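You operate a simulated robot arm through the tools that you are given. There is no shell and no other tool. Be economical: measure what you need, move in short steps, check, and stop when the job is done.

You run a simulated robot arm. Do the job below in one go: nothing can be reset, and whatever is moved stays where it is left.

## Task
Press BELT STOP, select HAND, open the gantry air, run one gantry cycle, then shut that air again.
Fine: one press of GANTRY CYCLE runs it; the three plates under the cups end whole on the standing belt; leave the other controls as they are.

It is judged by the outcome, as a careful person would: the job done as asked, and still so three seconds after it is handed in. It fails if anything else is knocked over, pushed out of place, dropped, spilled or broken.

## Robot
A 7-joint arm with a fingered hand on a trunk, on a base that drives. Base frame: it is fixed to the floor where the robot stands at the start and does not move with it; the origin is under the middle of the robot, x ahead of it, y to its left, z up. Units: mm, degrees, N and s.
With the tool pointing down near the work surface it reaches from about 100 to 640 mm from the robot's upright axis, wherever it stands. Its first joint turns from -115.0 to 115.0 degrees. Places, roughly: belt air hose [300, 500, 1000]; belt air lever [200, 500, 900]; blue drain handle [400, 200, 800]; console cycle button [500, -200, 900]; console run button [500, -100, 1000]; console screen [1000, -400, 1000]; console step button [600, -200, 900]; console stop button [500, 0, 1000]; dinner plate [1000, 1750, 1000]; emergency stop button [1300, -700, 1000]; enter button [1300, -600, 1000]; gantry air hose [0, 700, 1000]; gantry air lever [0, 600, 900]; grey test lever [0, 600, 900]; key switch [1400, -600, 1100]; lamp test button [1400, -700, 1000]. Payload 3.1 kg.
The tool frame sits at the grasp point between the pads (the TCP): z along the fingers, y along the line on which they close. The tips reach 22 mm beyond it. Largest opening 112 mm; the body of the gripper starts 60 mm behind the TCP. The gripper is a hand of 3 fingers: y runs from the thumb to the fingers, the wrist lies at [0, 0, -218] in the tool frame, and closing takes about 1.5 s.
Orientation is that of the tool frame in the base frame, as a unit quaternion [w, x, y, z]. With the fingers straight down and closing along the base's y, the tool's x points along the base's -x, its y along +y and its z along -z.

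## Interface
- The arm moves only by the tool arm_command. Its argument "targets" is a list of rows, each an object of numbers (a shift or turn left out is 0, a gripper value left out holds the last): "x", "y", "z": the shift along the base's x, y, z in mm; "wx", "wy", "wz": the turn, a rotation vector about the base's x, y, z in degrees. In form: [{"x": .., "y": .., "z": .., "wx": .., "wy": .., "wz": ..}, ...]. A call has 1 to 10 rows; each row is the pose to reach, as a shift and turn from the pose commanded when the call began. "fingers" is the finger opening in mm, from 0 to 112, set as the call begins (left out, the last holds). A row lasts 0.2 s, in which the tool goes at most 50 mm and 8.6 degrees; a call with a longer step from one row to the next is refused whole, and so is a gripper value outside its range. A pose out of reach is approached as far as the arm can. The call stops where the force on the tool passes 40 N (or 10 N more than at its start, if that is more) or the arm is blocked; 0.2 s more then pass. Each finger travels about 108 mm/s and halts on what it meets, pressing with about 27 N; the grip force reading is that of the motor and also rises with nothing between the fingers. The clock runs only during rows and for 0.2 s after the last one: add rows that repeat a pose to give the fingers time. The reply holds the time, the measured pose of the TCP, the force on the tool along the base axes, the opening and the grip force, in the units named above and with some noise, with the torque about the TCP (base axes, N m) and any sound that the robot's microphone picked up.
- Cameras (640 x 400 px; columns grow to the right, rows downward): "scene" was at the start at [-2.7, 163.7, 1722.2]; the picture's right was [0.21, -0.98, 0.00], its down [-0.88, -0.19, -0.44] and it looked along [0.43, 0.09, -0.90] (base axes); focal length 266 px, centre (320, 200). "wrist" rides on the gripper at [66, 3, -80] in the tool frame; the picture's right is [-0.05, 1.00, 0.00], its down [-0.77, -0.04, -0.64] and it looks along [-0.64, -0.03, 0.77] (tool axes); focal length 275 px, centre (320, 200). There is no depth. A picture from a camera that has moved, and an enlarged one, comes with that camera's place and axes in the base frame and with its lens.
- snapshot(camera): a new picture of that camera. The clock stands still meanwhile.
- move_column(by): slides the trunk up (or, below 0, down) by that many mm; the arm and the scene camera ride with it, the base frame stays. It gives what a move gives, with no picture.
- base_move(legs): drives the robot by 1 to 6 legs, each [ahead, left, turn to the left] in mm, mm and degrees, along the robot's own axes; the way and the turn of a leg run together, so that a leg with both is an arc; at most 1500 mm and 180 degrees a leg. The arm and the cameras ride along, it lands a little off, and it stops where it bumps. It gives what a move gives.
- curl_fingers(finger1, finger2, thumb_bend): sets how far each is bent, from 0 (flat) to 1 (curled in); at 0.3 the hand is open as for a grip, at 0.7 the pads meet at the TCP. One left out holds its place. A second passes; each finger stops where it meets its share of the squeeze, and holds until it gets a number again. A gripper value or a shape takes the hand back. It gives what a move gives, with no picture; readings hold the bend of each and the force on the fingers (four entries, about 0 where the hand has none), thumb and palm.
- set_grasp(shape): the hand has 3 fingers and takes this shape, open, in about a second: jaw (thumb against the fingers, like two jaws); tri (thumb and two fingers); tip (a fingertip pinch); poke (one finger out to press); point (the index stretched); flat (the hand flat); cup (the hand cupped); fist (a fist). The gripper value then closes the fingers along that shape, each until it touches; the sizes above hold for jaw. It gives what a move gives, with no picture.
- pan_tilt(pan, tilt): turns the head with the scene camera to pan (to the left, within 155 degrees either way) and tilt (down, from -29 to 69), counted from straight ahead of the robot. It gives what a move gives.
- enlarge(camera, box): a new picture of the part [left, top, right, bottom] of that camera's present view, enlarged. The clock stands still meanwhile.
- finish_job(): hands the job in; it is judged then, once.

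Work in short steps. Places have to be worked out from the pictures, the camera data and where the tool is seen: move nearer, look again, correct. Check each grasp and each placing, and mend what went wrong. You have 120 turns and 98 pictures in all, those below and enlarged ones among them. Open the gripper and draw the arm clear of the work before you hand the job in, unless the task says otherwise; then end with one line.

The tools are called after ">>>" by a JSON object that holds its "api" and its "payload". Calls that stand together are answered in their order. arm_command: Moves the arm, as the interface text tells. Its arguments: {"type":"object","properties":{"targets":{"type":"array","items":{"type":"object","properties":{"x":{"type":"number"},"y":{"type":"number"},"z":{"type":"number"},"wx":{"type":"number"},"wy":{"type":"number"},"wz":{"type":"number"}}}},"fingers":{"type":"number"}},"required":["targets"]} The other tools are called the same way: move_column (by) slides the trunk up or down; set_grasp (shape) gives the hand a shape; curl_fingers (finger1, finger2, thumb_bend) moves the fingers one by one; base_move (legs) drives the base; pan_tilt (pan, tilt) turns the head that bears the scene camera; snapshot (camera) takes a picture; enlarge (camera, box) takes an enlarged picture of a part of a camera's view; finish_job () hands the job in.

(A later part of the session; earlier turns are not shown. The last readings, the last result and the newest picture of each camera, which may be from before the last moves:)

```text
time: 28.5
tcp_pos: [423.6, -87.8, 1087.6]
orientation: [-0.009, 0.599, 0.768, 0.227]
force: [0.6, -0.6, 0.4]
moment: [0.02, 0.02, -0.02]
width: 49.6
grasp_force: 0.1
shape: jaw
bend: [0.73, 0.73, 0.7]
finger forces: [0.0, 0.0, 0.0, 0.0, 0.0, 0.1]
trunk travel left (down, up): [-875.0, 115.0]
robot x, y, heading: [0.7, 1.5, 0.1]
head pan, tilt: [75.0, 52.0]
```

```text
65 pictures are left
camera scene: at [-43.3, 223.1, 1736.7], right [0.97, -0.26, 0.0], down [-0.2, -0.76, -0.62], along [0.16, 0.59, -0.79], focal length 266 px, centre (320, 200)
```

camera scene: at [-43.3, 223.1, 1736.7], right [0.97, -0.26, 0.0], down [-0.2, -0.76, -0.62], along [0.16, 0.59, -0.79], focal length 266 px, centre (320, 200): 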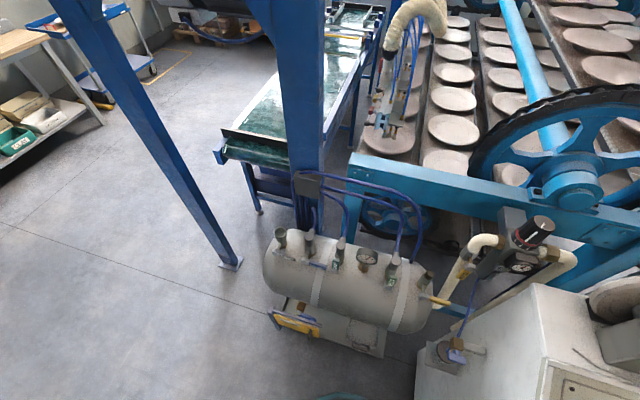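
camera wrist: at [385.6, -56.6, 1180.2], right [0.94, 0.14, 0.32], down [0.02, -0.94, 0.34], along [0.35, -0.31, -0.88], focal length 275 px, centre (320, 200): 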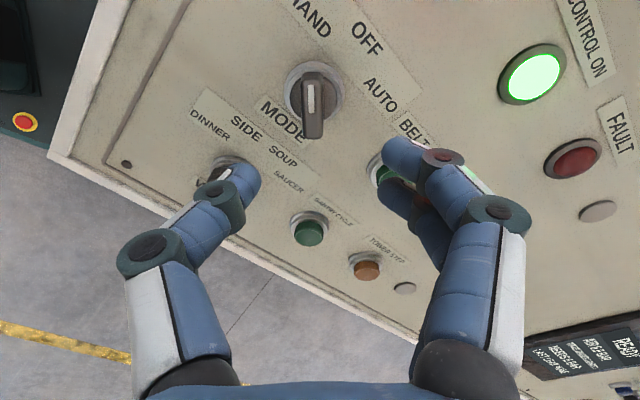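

>>> {"api": "enlarge", "payload": {"camera": "scene", "box": [250, 200, 362, 270]}}

>>> {"api": "enlarge", "payload": {"camera": "scene", "box": [340, 220, 468, 300]}}

>>> {"api": "enlarge", "payload": {"camera": "scene", "box": [340, 60, 484, 150]}}

```text
5.71 times, centred on (306, 235) of scene
camera zoom: at [-43.3, 223.1, 1736.7], right [0.97, -0.26, 0.0], down [-0.2, -0.76, -0.62], along [0.16, 0.59, -0.79], focal length 1518 px, centre (400, 0)
```

zoom: 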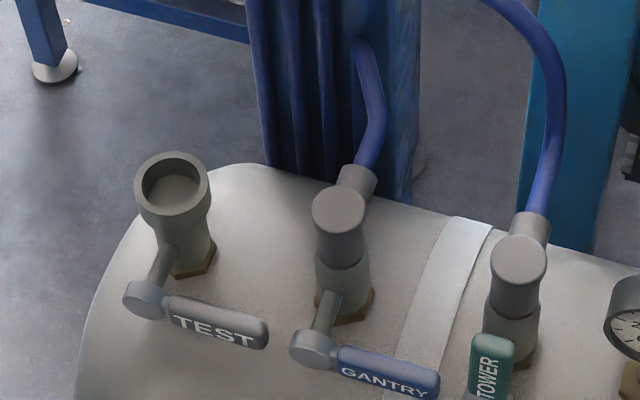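

```text
5.00 times, centred on (404, 260) of scene
camera zoom: at [-43.3, 223.1, 1736.7], right [0.97, -0.26, 0.0], down [-0.2, -0.76, -0.62], along [0.16, 0.59, -0.79], focal length 1328 px, centre (-100, -100)
```

zoom: 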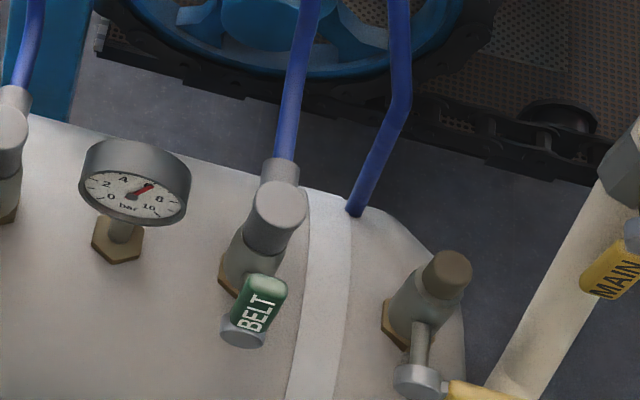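

```text
4.44 times, centred on (412, 105) of scene
camera zoom: at [-43.3, 223.1, 1736.7], right [0.97, -0.26, 0.0], down [-0.2, -0.76, -0.62], along [0.16, 0.59, -0.79], focal length 1181 px, centre (-89, 622)
```

zoom: 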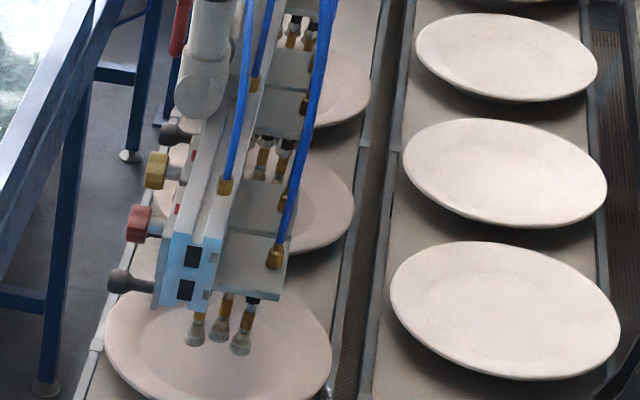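

The GANTRY lever (blue handle) lies crosswise = closed, about (9..70, 610..570, ~900); TOWER and BELT levers stand up = open. I swing the arm over towards the tank, turning the hand to point forward-down with its camera on top.

>>> {"api": "arm_command", "payload": {"targets": [{"x": -10, "y": 20, "z": 40}, {"x": -25, "y": 55, "z": 70, "wx": 5.7, "wy": 1.39, "wz": -4.91}, {"x": -40, "y": 98, "z": 85, "wx": 11.4, "wy": 2.77, "wz": -9.83}, {"x": -58, "y": 142, "z": 95, "wx": 17.1, "wy": 4.16, "wz": -14.74}, {"x": -80, "y": 185, "z": 100, "wx": 22.8, "wy": 5.54, "wz": -19.66}, {"x": -105, "y": 227, "z": 100, "wx": 28.5, "wy": 6.93, "wz": -24.57}, {"x": -132, "y": 267, "z": 100, "wx": 34.2, "wy": 8.31, "wz": -29.49}, {"x": -162, "y": 305, "z": 100, "wx": 39.9, "wy": 9.7, "wz": -34.4}, {"x": -195, "y": 341, "z": 100, "wx": 39.9, "wy": 9.7, "wz": -34.4}, {"x": -230, "y": 375, "z": 100, "wx": 39.9, "wy": 9.7, "wz": -34.4}]}}

>>> {"api": "snapshot", "payload": {"camera": "scene"}}

```text
time: 30.7
tcp_pos: [326.3, 180.6, 1203.9]
orientation: [-0.207, 0.772, 0.435, 0.414]
force: [0.2, 0.3, -0.4]
moment: [0.0, 0.0, 0.04]
width: 49.7
grasp_force: 0.1
shape: jaw
bend: [0.73, 0.73, 0.7]
finger forces: [0.0, 0.1, 0.0, 0.1, 0.1, 0.0]
out of reach, approached as far as the arm can: row 7, 8, 9, 10
trunk travel left (down, up): [-875.0, 115.0]
robot x, y, heading: [-3.8, 0.0, -0.1]
head pan, tilt: [75.0, 52.0]
```

```text
61 pictures are left
camera scene: at [-42.5, 223.2, 1736.8], right [0.97, -0.26, 0.0], down [-0.2, -0.76, -0.62], along [0.16, 0.59, -0.79], focal length 266 px, centre (320, 200)
```

scene: 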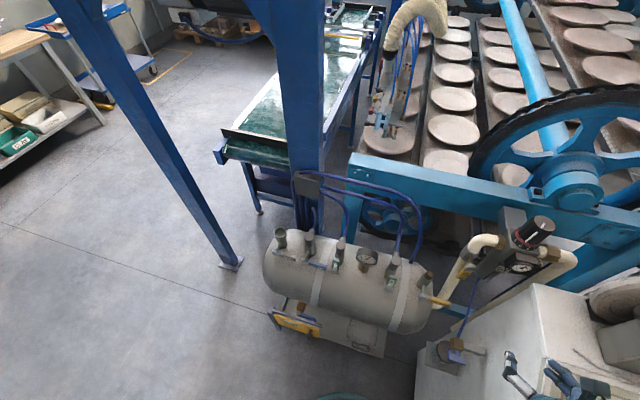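

The flipped roll is out of reach on this side. I roll the hand back 85° about its axis (fingers above, thumb below) while swinging further left.

>>> {"api": "arm_command", "payload": {"targets": [{"x": -10, "y": 10, "wx": -3.9, "wy": -5.78, "wz": 4.84}, {"x": -25, "y": 30, "wx": -7.8, "wy": -11.56, "wz": 9.69}, {"x": -45, "y": 55, "wx": -11.7, "wy": -17.3, "wz": 14.5}, {"x": -65, "y": 80, "wx": -15.6, "wy": -23.1, "wz": 19.4}, {"x": -88, "y": 105, "wx": -19.5, "wy": -28.9, "wz": 24.2}, {"x": -112, "y": 130, "wx": -23.4, "wy": -34.7, "wz": 29.1}, {"x": -138, "y": 152, "wx": -27.3, "wy": -40.5, "wz": 33.9}, {"x": -165, "y": 172, "wx": -31.2, "wy": -46.2, "wz": 38.8}, {"x": -193, "y": 188, "wx": -35.1, "wy": -52, "wz": 43.6}, {"x": -222, "y": 202, "wx": -39, "wy": -57.8, "wz": 48.4}]}}

```text
time: 32.9
tcp_pos: [362.3, 260.7, 1182.6]
orientation: [0.108, 0.27, 0.846, 0.446]
force: [0.1, 0.6, -0.6]
moment: [-0.02, 0.02, 0.03]
width: 49.9
grasp_force: 0.0
shape: jaw
bend: [0.73, 0.73, 0.7]
finger forces: [0.0, 0.0, 0.0, 0.1, 0.0, 0.0]
out of reach, approached as far as the arm can: row 1, 2, 3, 4, 5, 6, 7, 8, 9, 10
trunk travel left (down, up): [-875.0, 115.0]
robot x, y, heading: [2.1, -0.1, 0.2]
head pan, tilt: [75.0, 52.0]
```

Still stuck; I look at the arm's posture with the head camera.

>>> {"api": "pan_tilt", "payload": {"pan": 10, "tilt": 60}}

>>> {"api": "snapshot", "payload": {"camera": "scene"}}

```text
time: 34.3
tcp_pos: [360.9, 257.9, 1185.4]
orientation: [0.106, 0.271, 0.845, 0.448]
force: [0.5, -0.2, -0.2]
moment: [0.01, -0.03, -0.02]
width: 49.8
grasp_force: 0.0
shape: jaw
bend: [0.73, 0.73, 0.7]
finger forces: [0.1, 0.1, 0.0, 0.0, 0.0, 0.0]
trunk travel left (down, up): [-875.0, 115.0]
robot x, y, heading: [-0.1, 2.7, -0.1]
head pan, tilt: [10.0, 60.0]
```

```text
60 pictures are left
camera scene: at [2.5, 162.1, 1726.8], right [0.17, -0.98, 0.0], down [-0.85, -0.15, -0.5], along [0.49, 0.09, -0.87], focal length 266 px, centre (320, 200)
```

scene: 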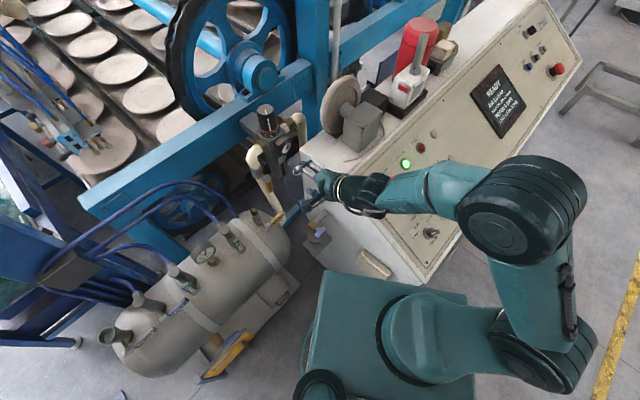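

The elbow sits out to the right, so the arm works best straight ahead. I'll return the hand to its starting pose and drive the base to face the tank instead.

>>> {"api": "arm_command", "payload": {"targets": [{"y": -10, "z": 40, "wx": -6.78, "wy": 1.6, "wz": 4.1}, {"y": -35, "z": 75, "wx": -13.55, "wy": 3.2, "wz": 8.2}, {"y": -65, "z": 105, "wx": -20.3, "wy": 4.8, "wz": 12.3}, {"y": -100, "z": 125, "wx": -27.1, "wy": 6.4, "wz": 16.4}, {"x": -2, "y": -135, "z": 131, "wx": -33.9, "wy": 8, "wz": 20.5}, {"x": -4, "y": -170, "z": 131, "wx": -40.7, "wy": 9.6, "wz": 24.6}, {"x": -6, "y": -200, "z": 131, "wx": -47.4, "wy": 11.2, "wz": 28.7}, {"x": -9, "y": -225, "z": 131, "wx": -54.2, "wy": 12.8, "wz": 32.8}]}}

>>> {"api": "snapshot", "payload": {"camera": "scene"}}

```text
time: 36.1
tcp_pos: [226.6, 107.4, 1226.6]
orientation: [0.116, -0.002, 0.993, 0.018]
force: [0.1, 0.6, -0.4]
moment: [0.03, 0.04, 0.02]
width: 49.9
grasp_force: 0.0
shape: jaw
bend: [0.73, 0.73, 0.7]
finger forces: [0.0, 0.1, 0.0, 0.0, 0.0, 0.1]
out of reach, approached as far as the arm can: row 2, 3, 4, 5, 6, 7, 8
trunk travel left (down, up): [-875.0, 115.0]
robot x, y, heading: [-5.0, -1.1, -0.1]
head pan, tilt: [10.0, 60.0]
```

```text
59 pictures are left
camera scene: at [2.5, 163.7, 1726.7], right [0.17, -0.98, 0.0], down [-0.85, -0.15, -0.5], along [0.49, 0.09, -0.87], focal length 266 px, centre (320, 200)
```

scene: 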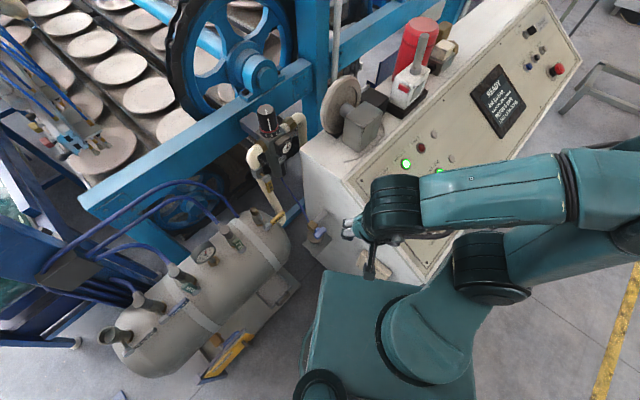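

Posture is coming back; I finish the return to the starting pose.

>>> {"api": "arm_command", "payload": {"targets": [{"x": 30, "y": -15, "z": 20, "wy": 4.5}, {"x": 60, "y": -35, "z": 40, "wy": 9}, {"x": 90, "y": -55, "z": 65, "wy": 13.3}, {"x": 125, "y": -73, "z": 89, "wy": 13.3, "wx": -2}]}}

>>> {"api": "snapshot", "payload": {"camera": "scene"}}

```text
time: 37.1
tcp_pos: [236.4, 112.6, 1231.1]
orientation: [0.118, -0.003, 0.993, 0.019]
force: [0.4, 0.2, -0.8]
moment: [0.03, 0.04, 0.04]
width: 49.8
grasp_force: 0.1
shape: jaw
bend: [0.73, 0.73, 0.7]
finger forces: [0.0, 0.1, 0.1, 0.0, 0.0, 0.0]
out of reach, approached as far as the arm can: row 1, 2, 3, 4
trunk travel left (down, up): [-875.0, 115.0]
robot x, y, heading: [1.6, -1.8, -0.0]
head pan, tilt: [10.0, 60.0]
```

```text
58 pictures are left
camera scene: at [3.2, 163.3, 1726.7], right [0.17, -0.98, 0.0], down [-0.85, -0.15, -0.5], along [0.49, 0.09, -0.87], focal length 266 px, centre (320, 200)
```

scene: 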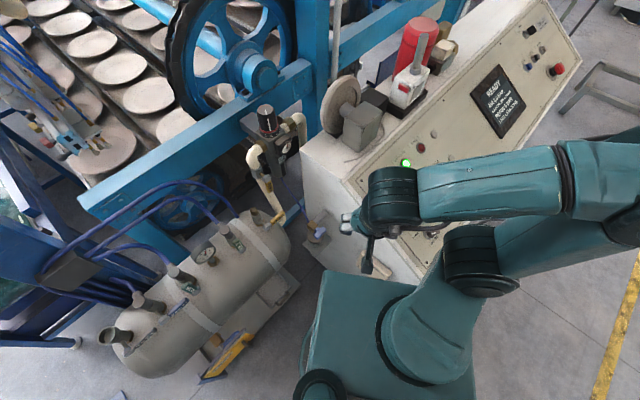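

A joint is at its limit; I probe other directions to free it—first downward and forward without turning.

>>> {"api": "arm_command", "payload": {"targets": [{"x": 20, "z": -30}, {"x": 40, "z": -50}]}}

>>> {"api": "arm_command", "payload": {"targets": [{"wz": 8}, {"wz": 16}, {"wz": 24}]}}

```text
time: 37.7
tcp_pos: [252.1, 112.7, 1202.7]
orientation: [0.121, -0.001, 0.993, 0.019]
force: [0.1, 0.5, -0.2]
moment: [0.02, 0.02, 0.0]
width: 49.9
grasp_force: 0.1
shape: jaw
bend: [0.73, 0.73, 0.7]
finger forces: [0.0, 0.0, 0.0, 0.0, 0.0, 0.0]
out of reach, approached as far as the arm can: row 2
trunk travel left (down, up): [-875.0, 115.0]
robot x, y, heading: [2.2, 2.0, -0.1]
head pan, tilt: [10.0, 60.0]
```

```text
time: 38.5
tcp_pos: [186.2, 138.0, 1202.2]
orientation: [0.115, -0.206, 0.971, 0.043]
force: [0.2, 0.6, -0.6]
moment: [-0.01, -0.02, 0.02]
width: 50.0
grasp_force: 0.1
shape: jaw
bend: [0.73, 0.73, 0.7]
finger forces: [0.0, 0.0, 0.0, 0.0, 0.0, 0.1]
out of reach, approached as far as the arm can: row 1, 2, 3
trunk travel left (down, up): [-875.0, 115.0]
robot x, y, heading: [1.7, 2.7, -0.2]
head pan, tilt: [10.0, 60.0]
```

Turning counter-clockwise pulled the arm back, so clockwise should free it. I turn back −64°.

>>> {"api": "arm_command", "payload": {"targets": [{"wz": -8}, {"wz": -16}, {"wz": -24}, {"wz": -32}, {"wz": -40}, {"wz": -48}, {"wz": -56}, {"wz": -64}]}}

>>> {"api": "arm_command", "payload": {"targets": [{"x": 30, "y": -10, "z": 20}, {"x": 60, "y": -20, "z": 40}, {"x": 90, "y": -40, "z": 60}]}}

```text
time: 40.3
tcp_pos: [232.2, 70.9, 1192.4]
orientation: [0.118, 0.339, 0.933, -0.022]
force: [0.3, -0.6, -0.3]
moment: [0.02, 0.02, 0.02]
width: 49.7
grasp_force: 0.1
shape: jaw
bend: [0.73, 0.73, 0.7]
finger forces: [0.1, 0.0, 0.2, 0.0, 0.0, 0.0]
out of reach, approached as far as the arm can: row 6, 7, 8
trunk travel left (down, up): [-875.0, 115.0]
robot x, y, heading: [-1.7, 2.1, -0.2]
head pan, tilt: [10.0, 60.0]
```

```text
time: 41.1
tcp_pos: [324.5, 31.7, 1250.3]
orientation: [0.122, 0.337, 0.933, -0.023]
force: [0.6, -0.5, 0.7]
moment: [-0.02, 0.0, 0.01]
width: 49.9
grasp_force: 0.1
shape: jaw
bend: [0.73, 0.73, 0.7]
finger forces: [0.1, 0.0, 0.0, 0.0, 0.1, 0.1]
trunk travel left (down, up): [-875.0, 115.0]
robot x, y, heading: [-1.3, 1.2, 0.1]
head pan, tilt: [10.0, 60.0]
```

Freed. I finish to the starting pose.

>>> {"api": "arm_command", "payload": {"targets": [{"x": 5, "z": 15, "wx": 0.5, "wy": 2.4, "wz": 6.6}, {"x": 10, "z": 30, "wx": 0.9, "wy": 4.8, "wz": 13.2}, {"x": 15, "z": 45, "wx": 1.4, "wy": 7.2, "wz": 19.8}, {"x": 20, "z": 55, "wx": 1.8, "wy": 9.5, "wz": 26.3}, {"x": 25, "z": 60, "wx": 2.3, "wy": 11.9, "wz": 32.9}, {"x": 27, "z": 66, "wx": 2.7, "wy": 14.3, "wz": 39.5}]}}

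>>> {"api": "snapshot", "payload": {"camera": "scene"}}

```text
time: 42.5
tcp_pos: [263.7, 87.2, 1246.9]
orientation: [0.124, 0.1, 0.987, -0.006]
force: [-0.4, 0.2, -0.3]
moment: [0.01, -0.01, 0.0]
width: 50.0
grasp_force: 0.2
shape: jaw
bend: [0.73, 0.73, 0.7]
finger forces: [0.1, 0.0, 0.1, 0.1, 0.1, 0.0]
out of reach, approached as far as the arm can: row 1, 2, 3, 4, 5, 6
trunk travel left (down, up): [-875.0, 115.0]
robot x, y, heading: [-0.5, 2.2, -0.0]
head pan, tilt: [10.0, 60.0]
```

```text
57 pictures are left
camera scene: at [0.8, 160.1, 1727.0], right [0.17, -0.98, 0.0], down [-0.85, -0.15, -0.5], along [0.49, 0.09, -0.87], focal length 266 px, centre (320, 200)
```

scene: 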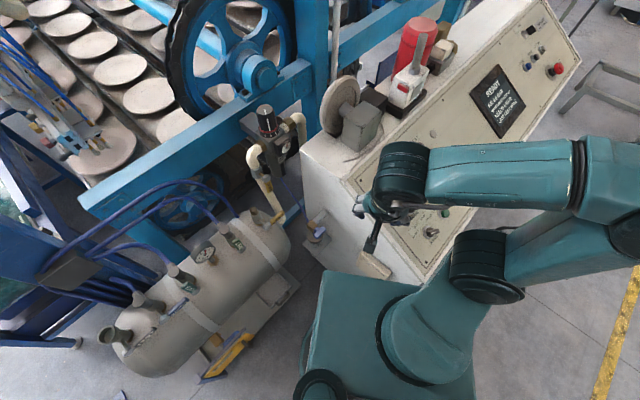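

The vertical hand posture works for cw yaws. New plan: face the tank so the handle is straight ahead, pinch the lever front/back with a downward hand and lift it in an arc. I back off left and turn 56° towards the tank.

>>> {"api": "base_move", "payload": {"legs": [[-250, 158, 0], [0, 0, 56]]}}

>>> {"api": "pan_tilt", "payload": {"pan": 0, "tilt": 55}}

>>> {"api": "snapshot", "payload": {"camera": "scene"}}

>>> {"api": "snapshot", "payload": {"camera": "wrist"}}

```text
time: 47.0
tcp_pos: [-183.8, 424.9, 1246.2]
orientation: [0.112, -0.392, 0.912, 0.055]
force: [0.6, -0.4, -0.3]
moment: [0.0, 0.01, 0.02]
width: 49.7
grasp_force: 0.0
shape: jaw
bend: [0.73, 0.73, 0.7]
finger forces: [0.0, 0.0, 0.0, 0.0, 0.0, 0.0]
trunk travel left (down, up): [-875.0, 115.0]
robot x, y, heading: [-246.3, 155.8, 58.2]
head pan, tilt: [10.0, 60.0]
```

```text
time: 47.7
tcp_pos: [-182.7, 423.7, 1245.7]
orientation: [0.112, -0.392, 0.912, 0.054]
force: [0.0, 0.3, 0.7]
moment: [0.0, -0.01, 0.01]
width: 50.1
grasp_force: 0.1
shape: jaw
bend: [0.73, 0.73, 0.7]
finger forces: [0.0, 0.1, 0.1, 0.1, 0.0, 0.1]
trunk travel left (down, up): [-875.0, 115.0]
robot x, y, heading: [-248.1, 151.3, 58.3]
head pan, tilt: [0.0, 55.0]
```

```text
56 pictures are left
camera scene: at [-373.7, 242.0, 1732.8], right [0.85, -0.53, 0.0], down [-0.43, -0.7, -0.57], along [0.3, 0.49, -0.82], focal length 266 px, centre (320, 200)
```

scene: 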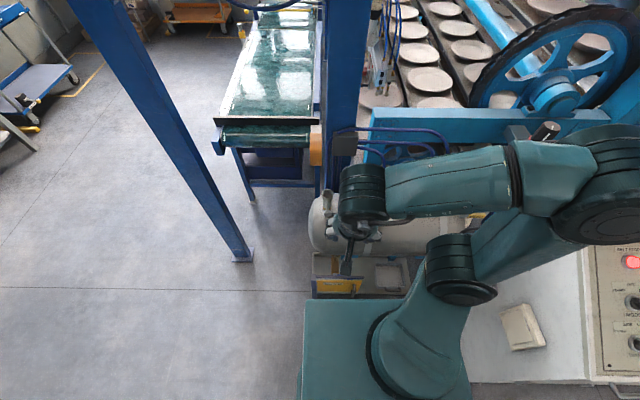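

```text
55 pictures are left
camera wrist: at [-242.5, 364.0, 1307.3], right [-0.69, 0.72, 0.02], down [0.44, 0.4, 0.81], along [0.57, 0.57, -0.59], focal length 275 px, centre (320, 200)
```

wrist: 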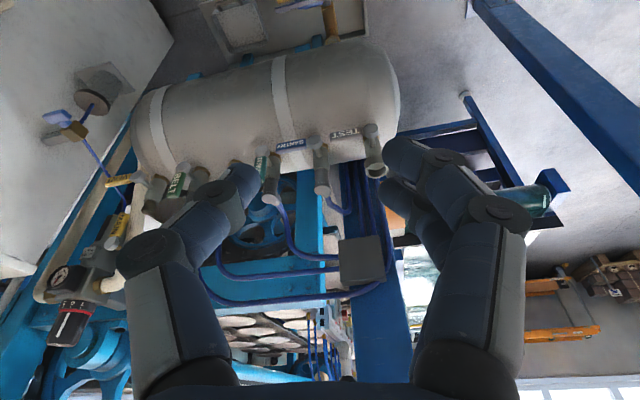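

Now facing the tank. I enlarge the wrist view to triangulate the GANTRY handle.

>>> {"api": "enlarge", "payload": {"camera": "wrist", "box": [240, 100, 400, 200]}}

```text
4.00 times, centred on (320, 150) of wrist
camera zoom: at [-242.5, 364.0, 1307.3], right [-0.69, 0.72, 0.02], down [0.44, 0.4, 0.81], along [0.57, 0.57, -0.59], focal length 1101 px, centre (320, 400)
```

zoom: 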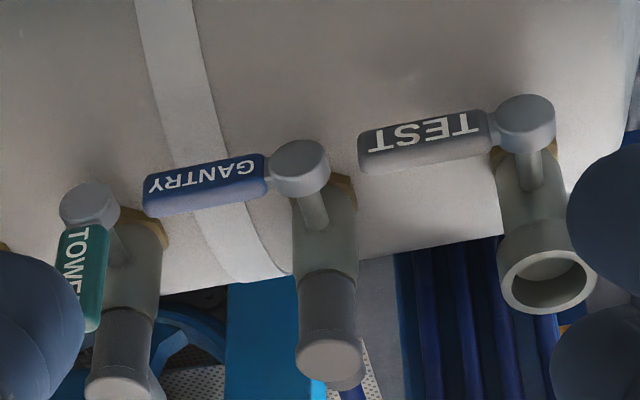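

GANTRY lever: hub about (7.5, 602, 920), handle end (70, 564, 918), stem pointing at the robot. I bring the hand over the handle, pointing down with the closing line along the stem, hovering at z≈1080.

>>> {"api": "arm_command", "payload": {"targets": [{"x": 10, "y": 5, "z": 0, "wx": -0.26, "wy": 1.52, "wz": -7.82}, {"x": 25, "y": 15, "z": 0, "wx": -0.52, "wy": 3.04, "wz": -15.64}, {"x": 50, "y": 30, "z": -10, "wx": -0.78, "wy": 4.56, "wz": -23.5}, {"x": 78, "y": 48, "z": -25, "wx": -1.04, "wy": 6.08, "wz": -31.3}, {"x": 105, "y": 66, "z": -45, "wx": -1.3, "wy": 7.6, "wz": -39.1}, {"x": 132, "y": 84, "z": -65, "wx": -1.56, "wy": 9.1, "wz": -46.9}, {"x": 158, "y": 101, "z": -90, "wx": -1.82, "wy": 10.6, "wz": -54.7}, {"x": 184, "y": 118, "z": -115, "wx": -2.1, "wy": 12.2, "wz": -62.6}, {"x": 209, "y": 135, "z": -140, "wx": -2.3, "wy": 13.7, "wz": -70.4}, {"x": 233, "y": 151, "z": -166, "wx": -2.6, "wy": 15.2, "wz": -78.2}]}}

>>> {"api": "snapshot", "payload": {"camera": "wrist"}}

>>> {"api": "snapshot", "payload": {"camera": "scene"}}

```text
time: 49.9
tcp_pos: [37.1, 541.2, 1042.2]
orientation: [0.045, 0.273, 0.961, 0.002]
force: [0.2, 0.2, 0.0]
moment: [0.03, -0.03, 0.01]
width: 50.2
grasp_force: 0.0
shape: jaw
bend: [0.73, 0.73, 0.7]
finger forces: [0.0, 0.0, 0.0, 0.0, 0.0, 0.1]
out of reach, approached as far as the arm can: row 1, 2, 3, 4, 5, 6, 7, 8, 9, 10
trunk travel left (down, up): [-875.0, 115.0]
robot x, y, heading: [-245.9, 153.0, 58.2]
head pan, tilt: [0.0, 55.0]
```

```text
53 pictures are left
camera wrist: at [-25.3, 578.6, 1116.7], right [0.56, 0.83, 0.03], down [0.58, -0.42, 0.7], along [0.59, -0.37, -0.71], focal length 275 px, centre (320, 200)
```

wrist: 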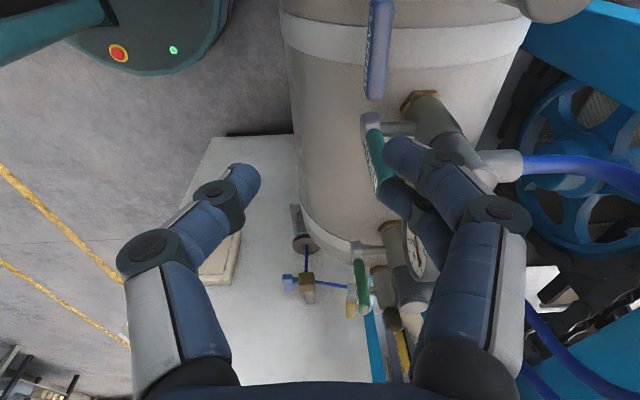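

```text
52 pictures are left
camera scene: at [-371.8, 242.8, 1733.0], right [0.85, -0.53, 0.0], down [-0.43, -0.7, -0.57], along [0.3, 0.49, -0.82], focal length 266 px, centre (320, 200)
```

scene: 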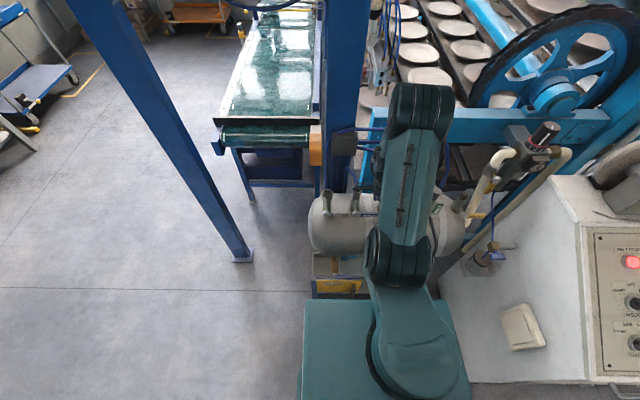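

The hand is nearly there (off ~35 mm). I shift over the handle and descend partway to see if it follows.

>>> {"api": "arm_command", "payload": {"targets": [{"x": 6, "y": 17, "z": -15}, {"x": 12, "y": 34, "z": -30}, {"x": 12, "y": 34, "z": -50}]}}

>>> {"api": "snapshot", "payload": {"camera": "wrist"}}

```text
time: 50.7
tcp_pos: [46.8, 574.1, 991.1]
orientation: [0.046, 0.274, 0.961, 0.002]
force: [-1.1, 0.6, -0.1]
moment: [0.0, 0.04, 0.01]
width: 50.0
grasp_force: 0.1
shape: jaw
bend: [0.73, 0.73, 0.7]
finger forces: [0.0, 0.0, 0.0, 0.0, 0.0, 0.0]
trunk travel left (down, up): [-875.0, 115.0]
robot x, y, heading: [-248.0, 155.8, 58.2]
head pan, tilt: [0.0, 55.0]
```

```text
51 pictures are left
camera wrist: at [-15.2, 612.5, 1066.0], right [0.56, 0.83, 0.03], down [0.58, -0.42, 0.7], along [0.59, -0.37, -0.71], focal length 275 px, centre (320, 200)
```

wrist: 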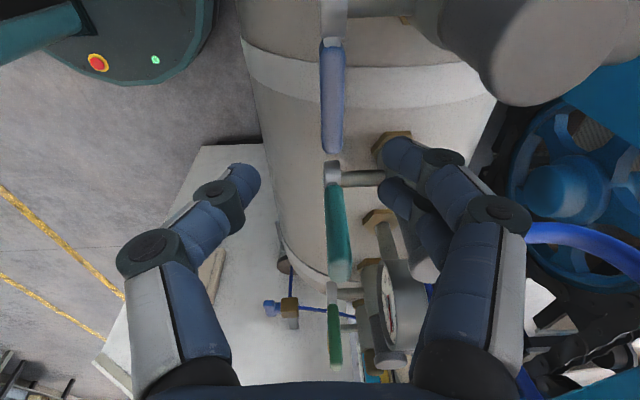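

The handle is between thumb and fingers, ~50 mm deeper. I descend to z≈943 with a few mm of centring.

>>> {"api": "arm_command", "payload": {"targets": [{"x": 1, "y": 1.5, "z": -24}, {"x": 2, "y": 3, "z": -47}]}}

>>> {"api": "snapshot", "payload": {"camera": "wrist"}}

```text
time: 51.3
tcp_pos: [48.0, 578.2, 945.6]
orientation: [0.046, 0.273, 0.961, 0.003]
force: [0.0, 0.0, -0.9]
moment: [0.0, -0.01, 0.04]
width: 49.7
grasp_force: 0.0
shape: jaw
bend: [0.73, 0.73, 0.7]
finger forces: [0.0, 0.0, 0.0, 0.0, 0.0, 0.1]
trunk travel left (down, up): [-875.0, 115.0]
robot x, y, heading: [-245.7, 151.3, 58.3]
head pan, tilt: [0.0, 55.0]
```

```text
50 pictures are left
camera wrist: at [-13.4, 616.0, 1019.9], right [0.56, 0.83, 0.03], down [0.58, -0.42, 0.7], along [0.59, -0.37, -0.71], focal length 275 px, centre (320, 200)
```

wrist: 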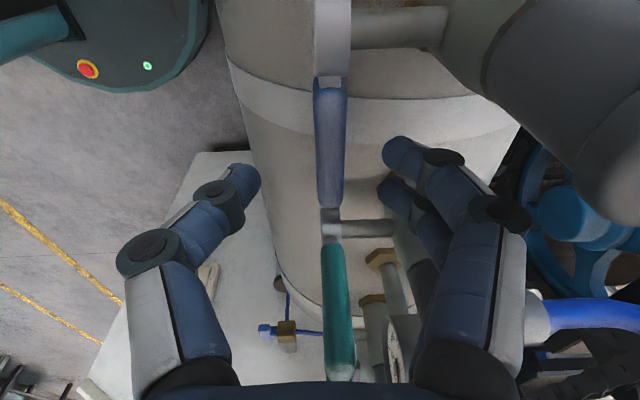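

Handle lies between the pads. I close the jaw on it.

>>> {"api": "arm_command", "payload": {"targets": [{}, {}, {}, {}], "fingers": 2}}

>>> {"api": "snapshot", "payload": {"camera": "wrist"}}

```text
time: 52.3
tcp_pos: [48.1, 577.9, 947.0]
orientation: [0.045, 0.273, 0.961, 0.004]
force: [2.7, 3.2, 6.5]
moment: [0.14, -0.04, -0.07]
width: 3.4
grasp_force: 26.5
shape: jaw
bend: [0.74, 0.72, 0.7]
finger forces: [15.7, 12.5, 0.0, 0.1, 22.6, 0.1]
trunk travel left (down, up): [-875.0, 115.0]
robot x, y, heading: [-246.9, 152.4, 58.3]
head pan, tilt: [0.0, 55.0]
```

```text
49 pictures are left
camera wrist: at [-13.2, 616.0, 1020.7], right [0.56, 0.83, 0.04], down [0.58, -0.42, 0.7], along [0.59, -0.37, -0.71], focal length 275 px, centre (320, 200)
```

wrist: 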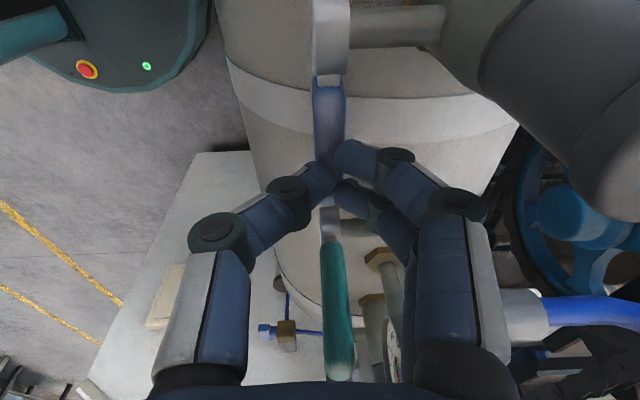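

Width 3 mm suggests they pinched only the top edge. I reopen, go 13 mm deeper and close again.

>>> {"api": "arm_command", "payload": {"targets": [{}, {}, {}], "fingers": 40}}

>>> {"api": "arm_command", "payload": {"targets": [{"z": -7}, {"z": -14}]}}

>>> {"api": "arm_command", "payload": {"targets": [{}, {}, {}, {}], "fingers": 2}}

>>> {"api": "snapshot", "payload": {"camera": "wrist"}}

```text
time: 53.1
tcp_pos: [48.4, 577.2, 946.8]
orientation: [0.045, 0.273, 0.961, 0.003]
force: [1.1, 0.7, 0.4]
moment: [0.02, -0.01, 0.03]
width: 39.8
grasp_force: 0.1
shape: jaw
bend: [0.74, 0.74, 0.7]
finger forces: [0.1, 0.1, 0.0, 0.0, 0.0, 0.0]
trunk travel left (down, up): [-875.0, 115.0]
robot x, y, heading: [-249.2, 148.9, 58.1]
head pan, tilt: [0.0, 55.0]
```

```text
time: 53.7
tcp_pos: [50.4, 576.3, 930.7]
orientation: [0.045, 0.273, 0.961, 0.002]
force: [-0.6, 0.2, -0.1]
moment: [0.02, -0.02, -0.03]
width: 39.3
grasp_force: 0.1
shape: jaw
bend: [0.74, 0.74, 0.7]
finger forces: [0.0, 0.1, 0.0, 0.1, 0.0, 0.0]
trunk travel left (down, up): [-875.0, 115.0]
robot x, y, heading: [-247.8, 153.8, 58.3]
head pan, tilt: [0.0, 55.0]
```

```text
time: 54.7
tcp_pos: [48.9, 576.0, 931.4]
orientation: [0.046, 0.272, 0.961, 0.003]
force: [0.6, 0.2, -0.7]
moment: [0.0, -0.03, 0.0]
width: 7.9
grasp_force: 27.2
shape: jaw
bend: [0.73, 0.73, 0.7]
finger forces: [11.8, 12.2, 0.1, 0.0, 23.9, 0.0]
trunk travel left (down, up): [-875.0, 115.0]
robot x, y, heading: [-243.8, 154.1, 58.1]
head pan, tilt: [0.0, 55.0]
```

```text
48 pictures are left
camera wrist: at [-12.8, 614.4, 1005.0], right [0.56, 0.83, 0.03], down [0.58, -0.42, 0.7], along [0.59, -0.37, -0.71], focal length 275 px, centre (320, 200)
```

wrist: 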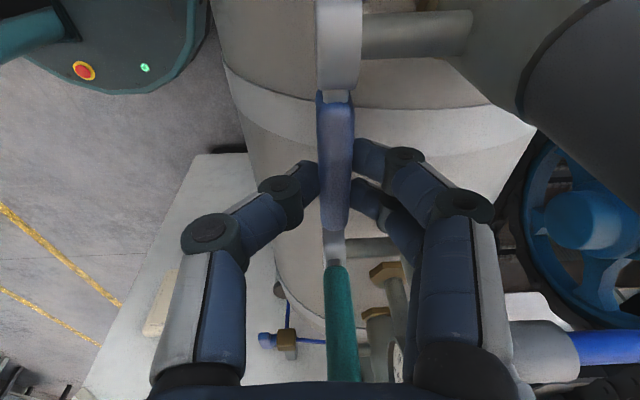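

Properly gripped now (width 8, even forces). I lift the handle along its arc (radius ~49 mm) to 60°.

>>> {"api": "arm_command", "payload": {"targets": [{"x": -0.4, "y": 0.2, "z": 6.4}, {"x": -1.4, "y": 0.9, "z": 12.7}, {"x": -3.2, "y": 2.0, "z": 18.8}, {"x": -5.6, "y": 3.5, "z": 24.5}, {"x": -8.7, "y": 5.4, "z": 29.8}, {"x": -12.2, "y": 7.6, "z": 34.6}, {"x": -16.3, "y": 10.2, "z": 38.9}, {"x": -20.8, "y": 13, "z": 42.4}]}}

>>> {"api": "snapshot", "payload": {"camera": "wrist"}}

```text
time: 56.5
tcp_pos: [30.6, 587.7, 974.2]
orientation: [0.045, 0.273, 0.961, 0.002]
force: [7.3, 3.4, -4.5]
moment: [-0.07, -0.34, 0.0]
width: 7.4
grasp_force: 26.7
shape: jaw
bend: [0.72, 0.74, 0.69]
finger forces: [11.6, 16.2, 0.1, 0.0, 22.1, 0.0]
trunk travel left (down, up): [-875.0, 115.0]
robot x, y, heading: [-248.6, 153.0, 58.0]
head pan, tilt: [0.0, 55.0]
```

```text
47 pictures are left
camera wrist: at [-31.1, 626.2, 1046.4], right [0.56, 0.83, 0.03], down [0.58, -0.42, 0.7], along [0.59, -0.37, -0.71], focal length 275 px, centre (320, 200)
```

wrist: 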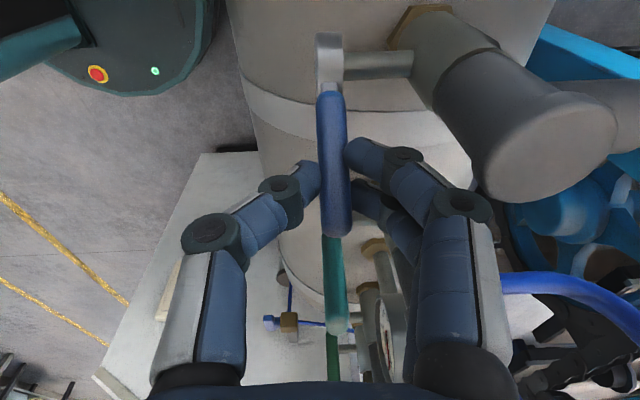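

The lever has followed to ~60°. To avoid the knuckles meeting the valve cap I release, lift, and will finish by pushing it upright from the right with the poke finger.

>>> {"api": "arm_command", "payload": {"targets": [{}, {}, {}], "fingers": 40}}

>>> {"api": "arm_command", "payload": {"targets": [{"z": 40}, {"x": 13, "y": -8, "z": 75}, {"x": 26.4, "y": -16.4, "z": 85}]}}

>>> {"api": "set_grasp", "payload": {"shape": "poke"}}

>>> {"api": "snapshot", "payload": {"camera": "wrist"}}

```text
time: 57.3
tcp_pos: [28.2, 586.7, 972.3]
orientation: [0.046, 0.273, 0.961, 0.002]
force: [0.0, -0.1, 0.0]
moment: [0.0, 0.02, -0.02]
width: 39.5
grasp_force: 0.1
shape: jaw
bend: [0.74, 0.74, 0.7]
finger forces: [0.0, 0.1, 0.0, 0.0, 0.1, 0.0]
trunk travel left (down, up): [-875.0, 115.0]
robot x, y, heading: [-249.4, 150.7, 58.1]
head pan, tilt: [0.0, 55.0]
```

```text
time: 58.1
tcp_pos: [54.3, 560.0, 1050.4]
orientation: [0.058, 0.271, 0.961, 0.002]
force: [-0.6, 0.2, 0.0]
moment: [0.02, 0.02, 0.03]
width: 40.0
grasp_force: 0.1
shape: jaw
bend: [0.74, 0.74, 0.7]
finger forces: [0.0, 0.0, 0.0, 0.0, 0.0, 0.0]
out of reach, approached as far as the arm can: row 1, 2, 3
trunk travel left (down, up): [-875.0, 115.0]
robot x, y, heading: [-248.7, 150.3, 58.3]
head pan, tilt: [0.0, 55.0]
```

```text
time: 59.0
tcp_pos: [51.0, 562.4, 1050.6]
orientation: [0.06, 0.272, 0.961, 0.002]
force: [0.6, -0.4, 0.5]
moment: [-0.02, 0.0, -0.01]
width: 0.0
grasp_force: 0.0
shape: poke
bend: [1.0, 1.0, 0.46]
finger forces: [0.0, 0.1, 0.1, 0.1, 0.0, 0.0]
trunk travel left (down, up): [-875.0, 115.0]
robot x, y, heading: [-247.4, 151.7, 58.3]
head pan, tilt: [0.0, 55.0]
```

```text
46 pictures are left
camera wrist: at [-12.5, 600.8, 1122.3], right [0.56, 0.83, 0.04], down [0.56, -0.42, 0.72], along [0.61, -0.38, -0.7], focal length 275 px, centre (320, 200)
```

wrist: 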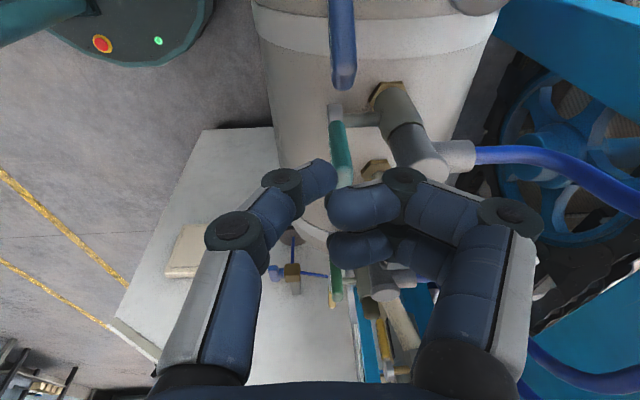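

The lever stays at ~60°. I place the thumb tip just right of it, descending to push height.

>>> {"api": "arm_command", "payload": {"targets": [{"x": 0, "y": 8, "z": -15}, {"x": -2, "y": 14, "z": -35}, {"x": -2, "y": 14, "z": -56}]}}

>>> {"api": "snapshot", "payload": {"camera": "wrist"}}

```text
time: 59.8
tcp_pos: [54.8, 571.9, 991.4]
orientation: [0.045, 0.273, 0.961, 0.004]
force: [4.7, -2.3, 6.0]
moment: [-0.01, -0.14, -0.05]
width: 0.0
grasp_force: 0.1
shape: poke
bend: [1.0, 1.0, 0.46]
finger forces: [0.0, 0.1, 0.0, 0.1, 8.0, 0.0]
out of reach, approached as far as the arm can: row 1
trunk travel left (down, up): [-875.0, 115.0]
robot x, y, heading: [-245.3, 153.4, 58.1]
head pan, tilt: [0.0, 55.0]
```

```text
45 pictures are left
camera wrist: at [-6.9, 610.4, 1066.3], right [0.56, 0.83, 0.04], down [0.58, -0.43, 0.7], along [0.59, -0.37, -0.72], focal length 275 px, centre (320, 200)
```

wrist: 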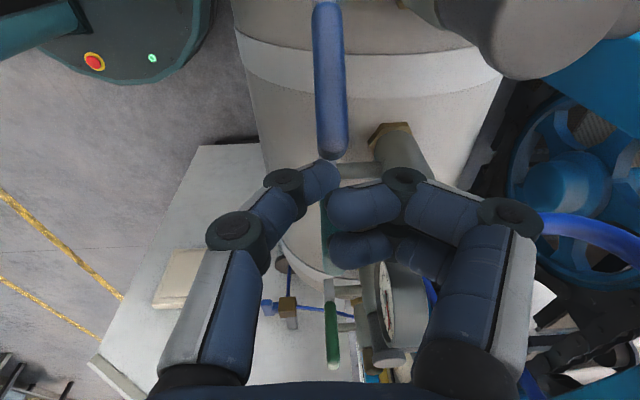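

The thumb tip touches the handle's right side. I push it left in steps towards upright.

>>> {"api": "arm_command", "payload": {"targets": [{"x": -5, "y": 3.2}, {"x": -10, "y": 6.4}, {"x": -15, "y": 9.5}, {"x": -20, "y": 12.7}, {"x": -25, "y": 15.9}, {"x": -29, "y": 18.4}]}}

>>> {"api": "snapshot", "payload": {"camera": "wrist"}}

```text
time: 60.4
tcp_pos: [49.4, 572.5, 994.2]
orientation: [0.047, 0.279, 0.959, 0.003]
force: [16.5, -17.0, 26.5]
moment: [-0.16, -0.38, -0.13]
width: 0.0
grasp_force: 0.1
shape: poke
bend: [1.0, 1.0, 0.48]
finger forces: [0.0, 0.1, 0.0, 0.1, 35.0, 0.1]
trunk travel left (down, up): [-875.0, 115.0]
robot x, y, heading: [-248.0, 152.1, 57.9]
head pan, tilt: [0.0, 55.0]
stopped in row 2: the force on the tool passed its limit at 44 N (the readings are from after the stop); the commanded pose is now the measured one
```

```text
44 pictures are left
camera wrist: at [-11.7, 611.3, 1067.9], right [0.57, 0.82, 0.04], down [0.57, -0.43, 0.7], along [0.59, -0.38, -0.71], focal length 275 px, centre (320, 200)
```

wrist: 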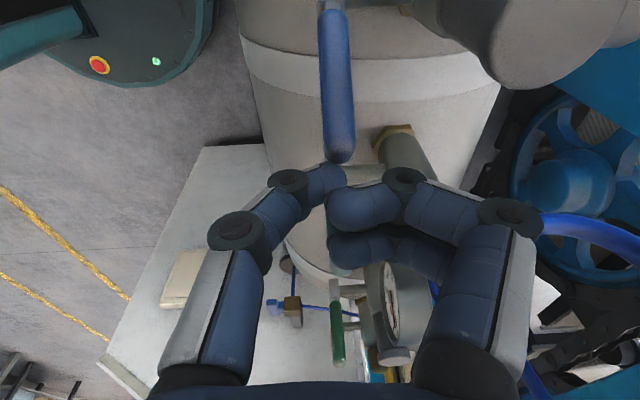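

The thumb is pressing on the handle's end, which stands only ~48°. Better to re-pinch near the handle's end and pull it over; I lift and reshape to jaw.

>>> {"api": "arm_command", "payload": {"targets": [{"x": 3, "y": -2, "z": 25}, {"x": 0, "y": 0, "z": 60}]}}

>>> {"api": "set_grasp", "payload": {"shape": "jaw"}}

>>> {"api": "arm_command", "payload": {"targets": [{}, {}, {}], "fingers": 40}}

>>> {"api": "snapshot", "payload": {"camera": "wrist"}}

```text
time: 61.0
tcp_pos: [40.0, 569.1, 1036.0]
orientation: [0.054, 0.275, 0.96, 0.004]
force: [-0.2, 0.0, 0.6]
moment: [0.03, 0.0, -0.03]
width: 0.1
grasp_force: 0.2
shape: poke
bend: [1.0, 1.0, 0.46]
finger forces: [0.1, 0.0, 0.0, 0.0, 0.1, 0.0]
out of reach, approached as far as the arm can: row 1, 2
trunk travel left (down, up): [-875.0, 115.0]
robot x, y, heading: [-246.4, 151.9, 58.1]
head pan, tilt: [0.0, 55.0]
```

```text
time: 61.9
tcp_pos: [42.5, 568.6, 1035.0]
orientation: [0.053, 0.275, 0.96, 0.002]
force: [-0.1, -0.8, -0.6]
moment: [0.0, 0.01, 0.01]
width: 111.9
grasp_force: 0.1
shape: jaw
bend: [0.3, 0.3, 0.3]
finger forces: [0.0, 0.0, 0.0, 0.0, 0.1, 0.0]
trunk travel left (down, up): [-875.0, 115.0]
robot x, y, heading: [-247.4, 154.0, 58.0]
head pan, tilt: [0.0, 55.0]
```

```text
time: 62.7
tcp_pos: [42.0, 569.2, 1035.5]
orientation: [0.054, 0.275, 0.96, 0.003]
force: [0.4, -0.3, 0.7]
moment: [0.01, 0.0, 0.0]
width: 40.5
grasp_force: 0.1
shape: jaw
bend: [0.73, 0.73, 0.7]
finger forces: [0.1, 0.0, 0.0, 0.0, 0.1, 0.0]
trunk travel left (down, up): [-875.0, 115.0]
robot x, y, heading: [-243.8, 150.8, 58.1]
head pan, tilt: [0.0, 55.0]
```

```text
43 pictures are left
camera wrist: at [-20.0, 607.8, 1108.3], right [0.57, 0.82, 0.04], down [0.56, -0.42, 0.71], along [0.6, -0.38, -0.7], focal length 275 px, centre (320, 200)
```

wrist: 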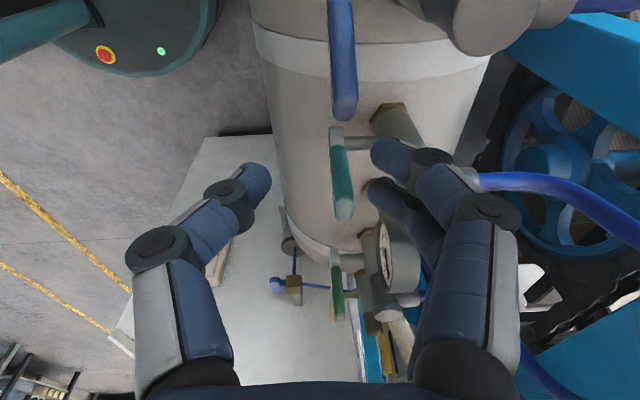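

Handle at ~55°. I move over its end and descend to pinch at ~62 mm radius.

>>> {"api": "arm_command", "payload": {"targets": [{"x": -2, "y": 8, "z": -15}, {"x": -4, "y": 14, "z": -35}, {"x": -4, "y": 14, "z": -52}]}}

>>> {"api": "arm_command", "payload": {"targets": [{}, {}, {}], "fingers": 2}}

>>> {"api": "snapshot", "payload": {"camera": "wrist"}}

```text
time: 63.5
tcp_pos: [39.3, 582.9, 984.9]
orientation: [0.045, 0.276, 0.96, 0.002]
force: [-0.1, -0.2, 0.7]
moment: [-0.03, 0.0, 0.01]
width: 40.6
grasp_force: 0.0
shape: jaw
bend: [0.73, 0.73, 0.7]
finger forces: [0.2, 0.1, 0.1, 0.0, 0.1, 0.0]
out of reach, approached as far as the arm can: row 1
trunk travel left (down, up): [-875.0, 115.0]
robot x, y, heading: [-246.0, 150.0, 58.2]
head pan, tilt: [0.0, 55.0]
```

```text
time: 64.3
tcp_pos: [38.6, 582.3, 983.9]
orientation: [0.046, 0.275, 0.96, 0.002]
force: [-1.6, 0.1, -1.8]
moment: [0.0, -0.01, -0.01]
width: 8.2
grasp_force: 26.3
shape: jaw
bend: [0.73, 0.73, 0.7]
finger forces: [12.0, 12.0, 0.0, 0.0, 23.5, 0.0]
trunk travel left (down, up): [-875.0, 115.0]
robot x, y, heading: [-248.7, 153.8, 58.0]
head pan, tilt: [0.0, 55.0]
```

```text
42 pictures are left
camera wrist: at [-22.6, 621.3, 1057.6], right [0.57, 0.82, 0.03], down [0.57, -0.42, 0.7], along [0.59, -0.38, -0.71], focal length 275 px, centre (320, 200)
```

wrist: 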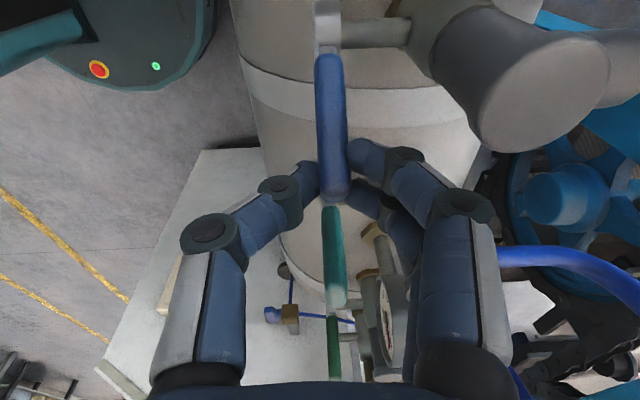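

Gripped near the end. I carry it along the arc to upright.

>>> {"api": "arm_command", "payload": {"targets": [{"x": -4, "y": 2.5, "z": 2.9}, {"x": -8, "y": 5, "z": 5.4}, {"x": -12.3, "y": 7.7, "z": 7.4}, {"x": -16.7, "y": 10.4, "z": 9.1}, {"x": -21.2, "y": 13.2, "z": 10.3}, {"x": -25.7, "y": 16, "z": 11}, {"x": -29.5, "y": 18.4, "z": 11.3}, {"x": -33, "y": 20.6, "z": 11}]}}

>>> {"api": "snapshot", "payload": {"camera": "wrist"}}

```text
time: 66.1
tcp_pos: [6.0, 604.4, 996.4]
orientation: [0.045, 0.275, 0.96, 0.002]
force: [5.0, -1.2, 5.4]
moment: [-0.13, -0.32, -0.01]
width: 8.4
grasp_force: 27.2
shape: jaw
bend: [0.72, 0.74, 0.7]
finger forces: [11.1, 16.5, 0.1, 0.1, 25.3, 0.0]
trunk travel left (down, up): [-875.0, 115.0]
robot x, y, heading: [-247.4, 151.8, 58.2]
head pan, tilt: [0.0, 55.0]
```

```text
41 pictures are left
camera wrist: at [-56.1, 642.5, 1069.6], right [0.57, 0.82, 0.03], down [0.57, -0.43, 0.7], along [0.59, -0.38, -0.71], focal length 275 px, centre (320, 200)
```

wrist: 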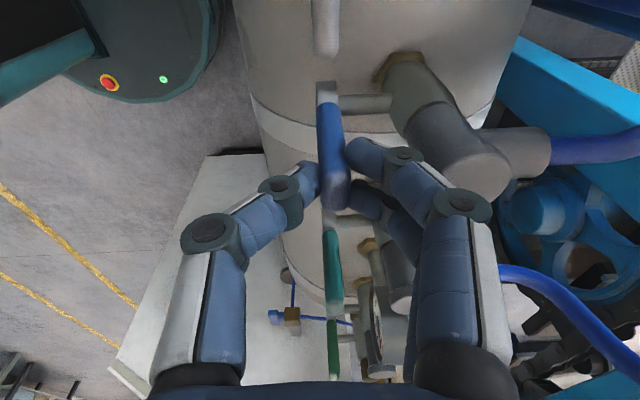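

Nearly upright. I press a little further left to bring it to its stop.

>>> {"api": "arm_command", "payload": {"targets": [{"x": -3, "y": 1.9}, {"x": -6, "y": 3.7}, {"x": -9, "y": 5.6}]}}

>>> {"api": "arm_command", "payload": {"targets": [{}, {}, {}], "fingers": 30}}

>>> {"api": "arm_command", "payload": {"targets": [{"z": 25}, {"z": 45}]}}

>>> {"api": "snapshot", "payload": {"camera": "wrist"}}

```text
time: 66.9
tcp_pos: [2.9, 606.1, 995.4]
orientation: [0.045, 0.278, 0.96, 0.002]
force: [22.1, -11.6, 6.2]
moment: [-0.21, -0.52, -0.11]
width: 8.3
grasp_force: 26.7
shape: jaw
bend: [0.72, 0.74, 0.7]
finger forces: [10.0, 15.9, 0.0, 0.0, 25.1, 0.0]
trunk travel left (down, up): [-875.0, 115.0]
robot x, y, heading: [-246.0, 151.9, 57.8]
head pan, tilt: [0.0, 55.0]
```

```text
time: 67.7
tcp_pos: [-3.5, 610.0, 995.4]
orientation: [0.046, 0.276, 0.96, 0.003]
force: [-0.6, -0.4, 0.1]
moment: [-0.01, -0.01, 0.02]
width: 29.6
grasp_force: 0.1
shape: jaw
bend: [0.73, 0.73, 0.7]
finger forces: [0.0, 0.0, 0.1, 0.0, 0.0, 0.0]
trunk travel left (down, up): [-875.0, 115.0]
robot x, y, heading: [-241.9, 156.3, 57.9]
head pan, tilt: [0.0, 55.0]
```

```text
time: 68.3
tcp_pos: [-7.8, 600.5, 1017.4]
orientation: [0.048, 0.275, 0.96, 0.002]
force: [-0.2, 0.0, 0.5]
moment: [-0.01, 0.0, -0.01]
width: 29.9
grasp_force: 0.0
shape: jaw
bend: [0.73, 0.73, 0.7]
finger forces: [0.0, 0.0, 0.0, 0.0, 0.0, 0.1]
out of reach, approached as far as the arm can: row 1, 2
trunk travel left (down, up): [-875.0, 115.0]
robot x, y, heading: [-247.4, 152.9, 58.1]
head pan, tilt: [0.0, 55.0]
```

```text
40 pictures are left
camera wrist: at [-68.6, 638.8, 1091.6], right [0.57, 0.82, 0.03], down [0.57, -0.42, 0.7], along [0.59, -0.38, -0.71], focal length 275 px, centre (320, 200)
```

wrist: 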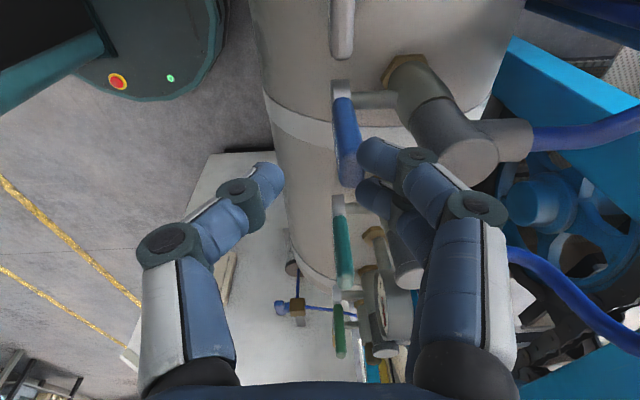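

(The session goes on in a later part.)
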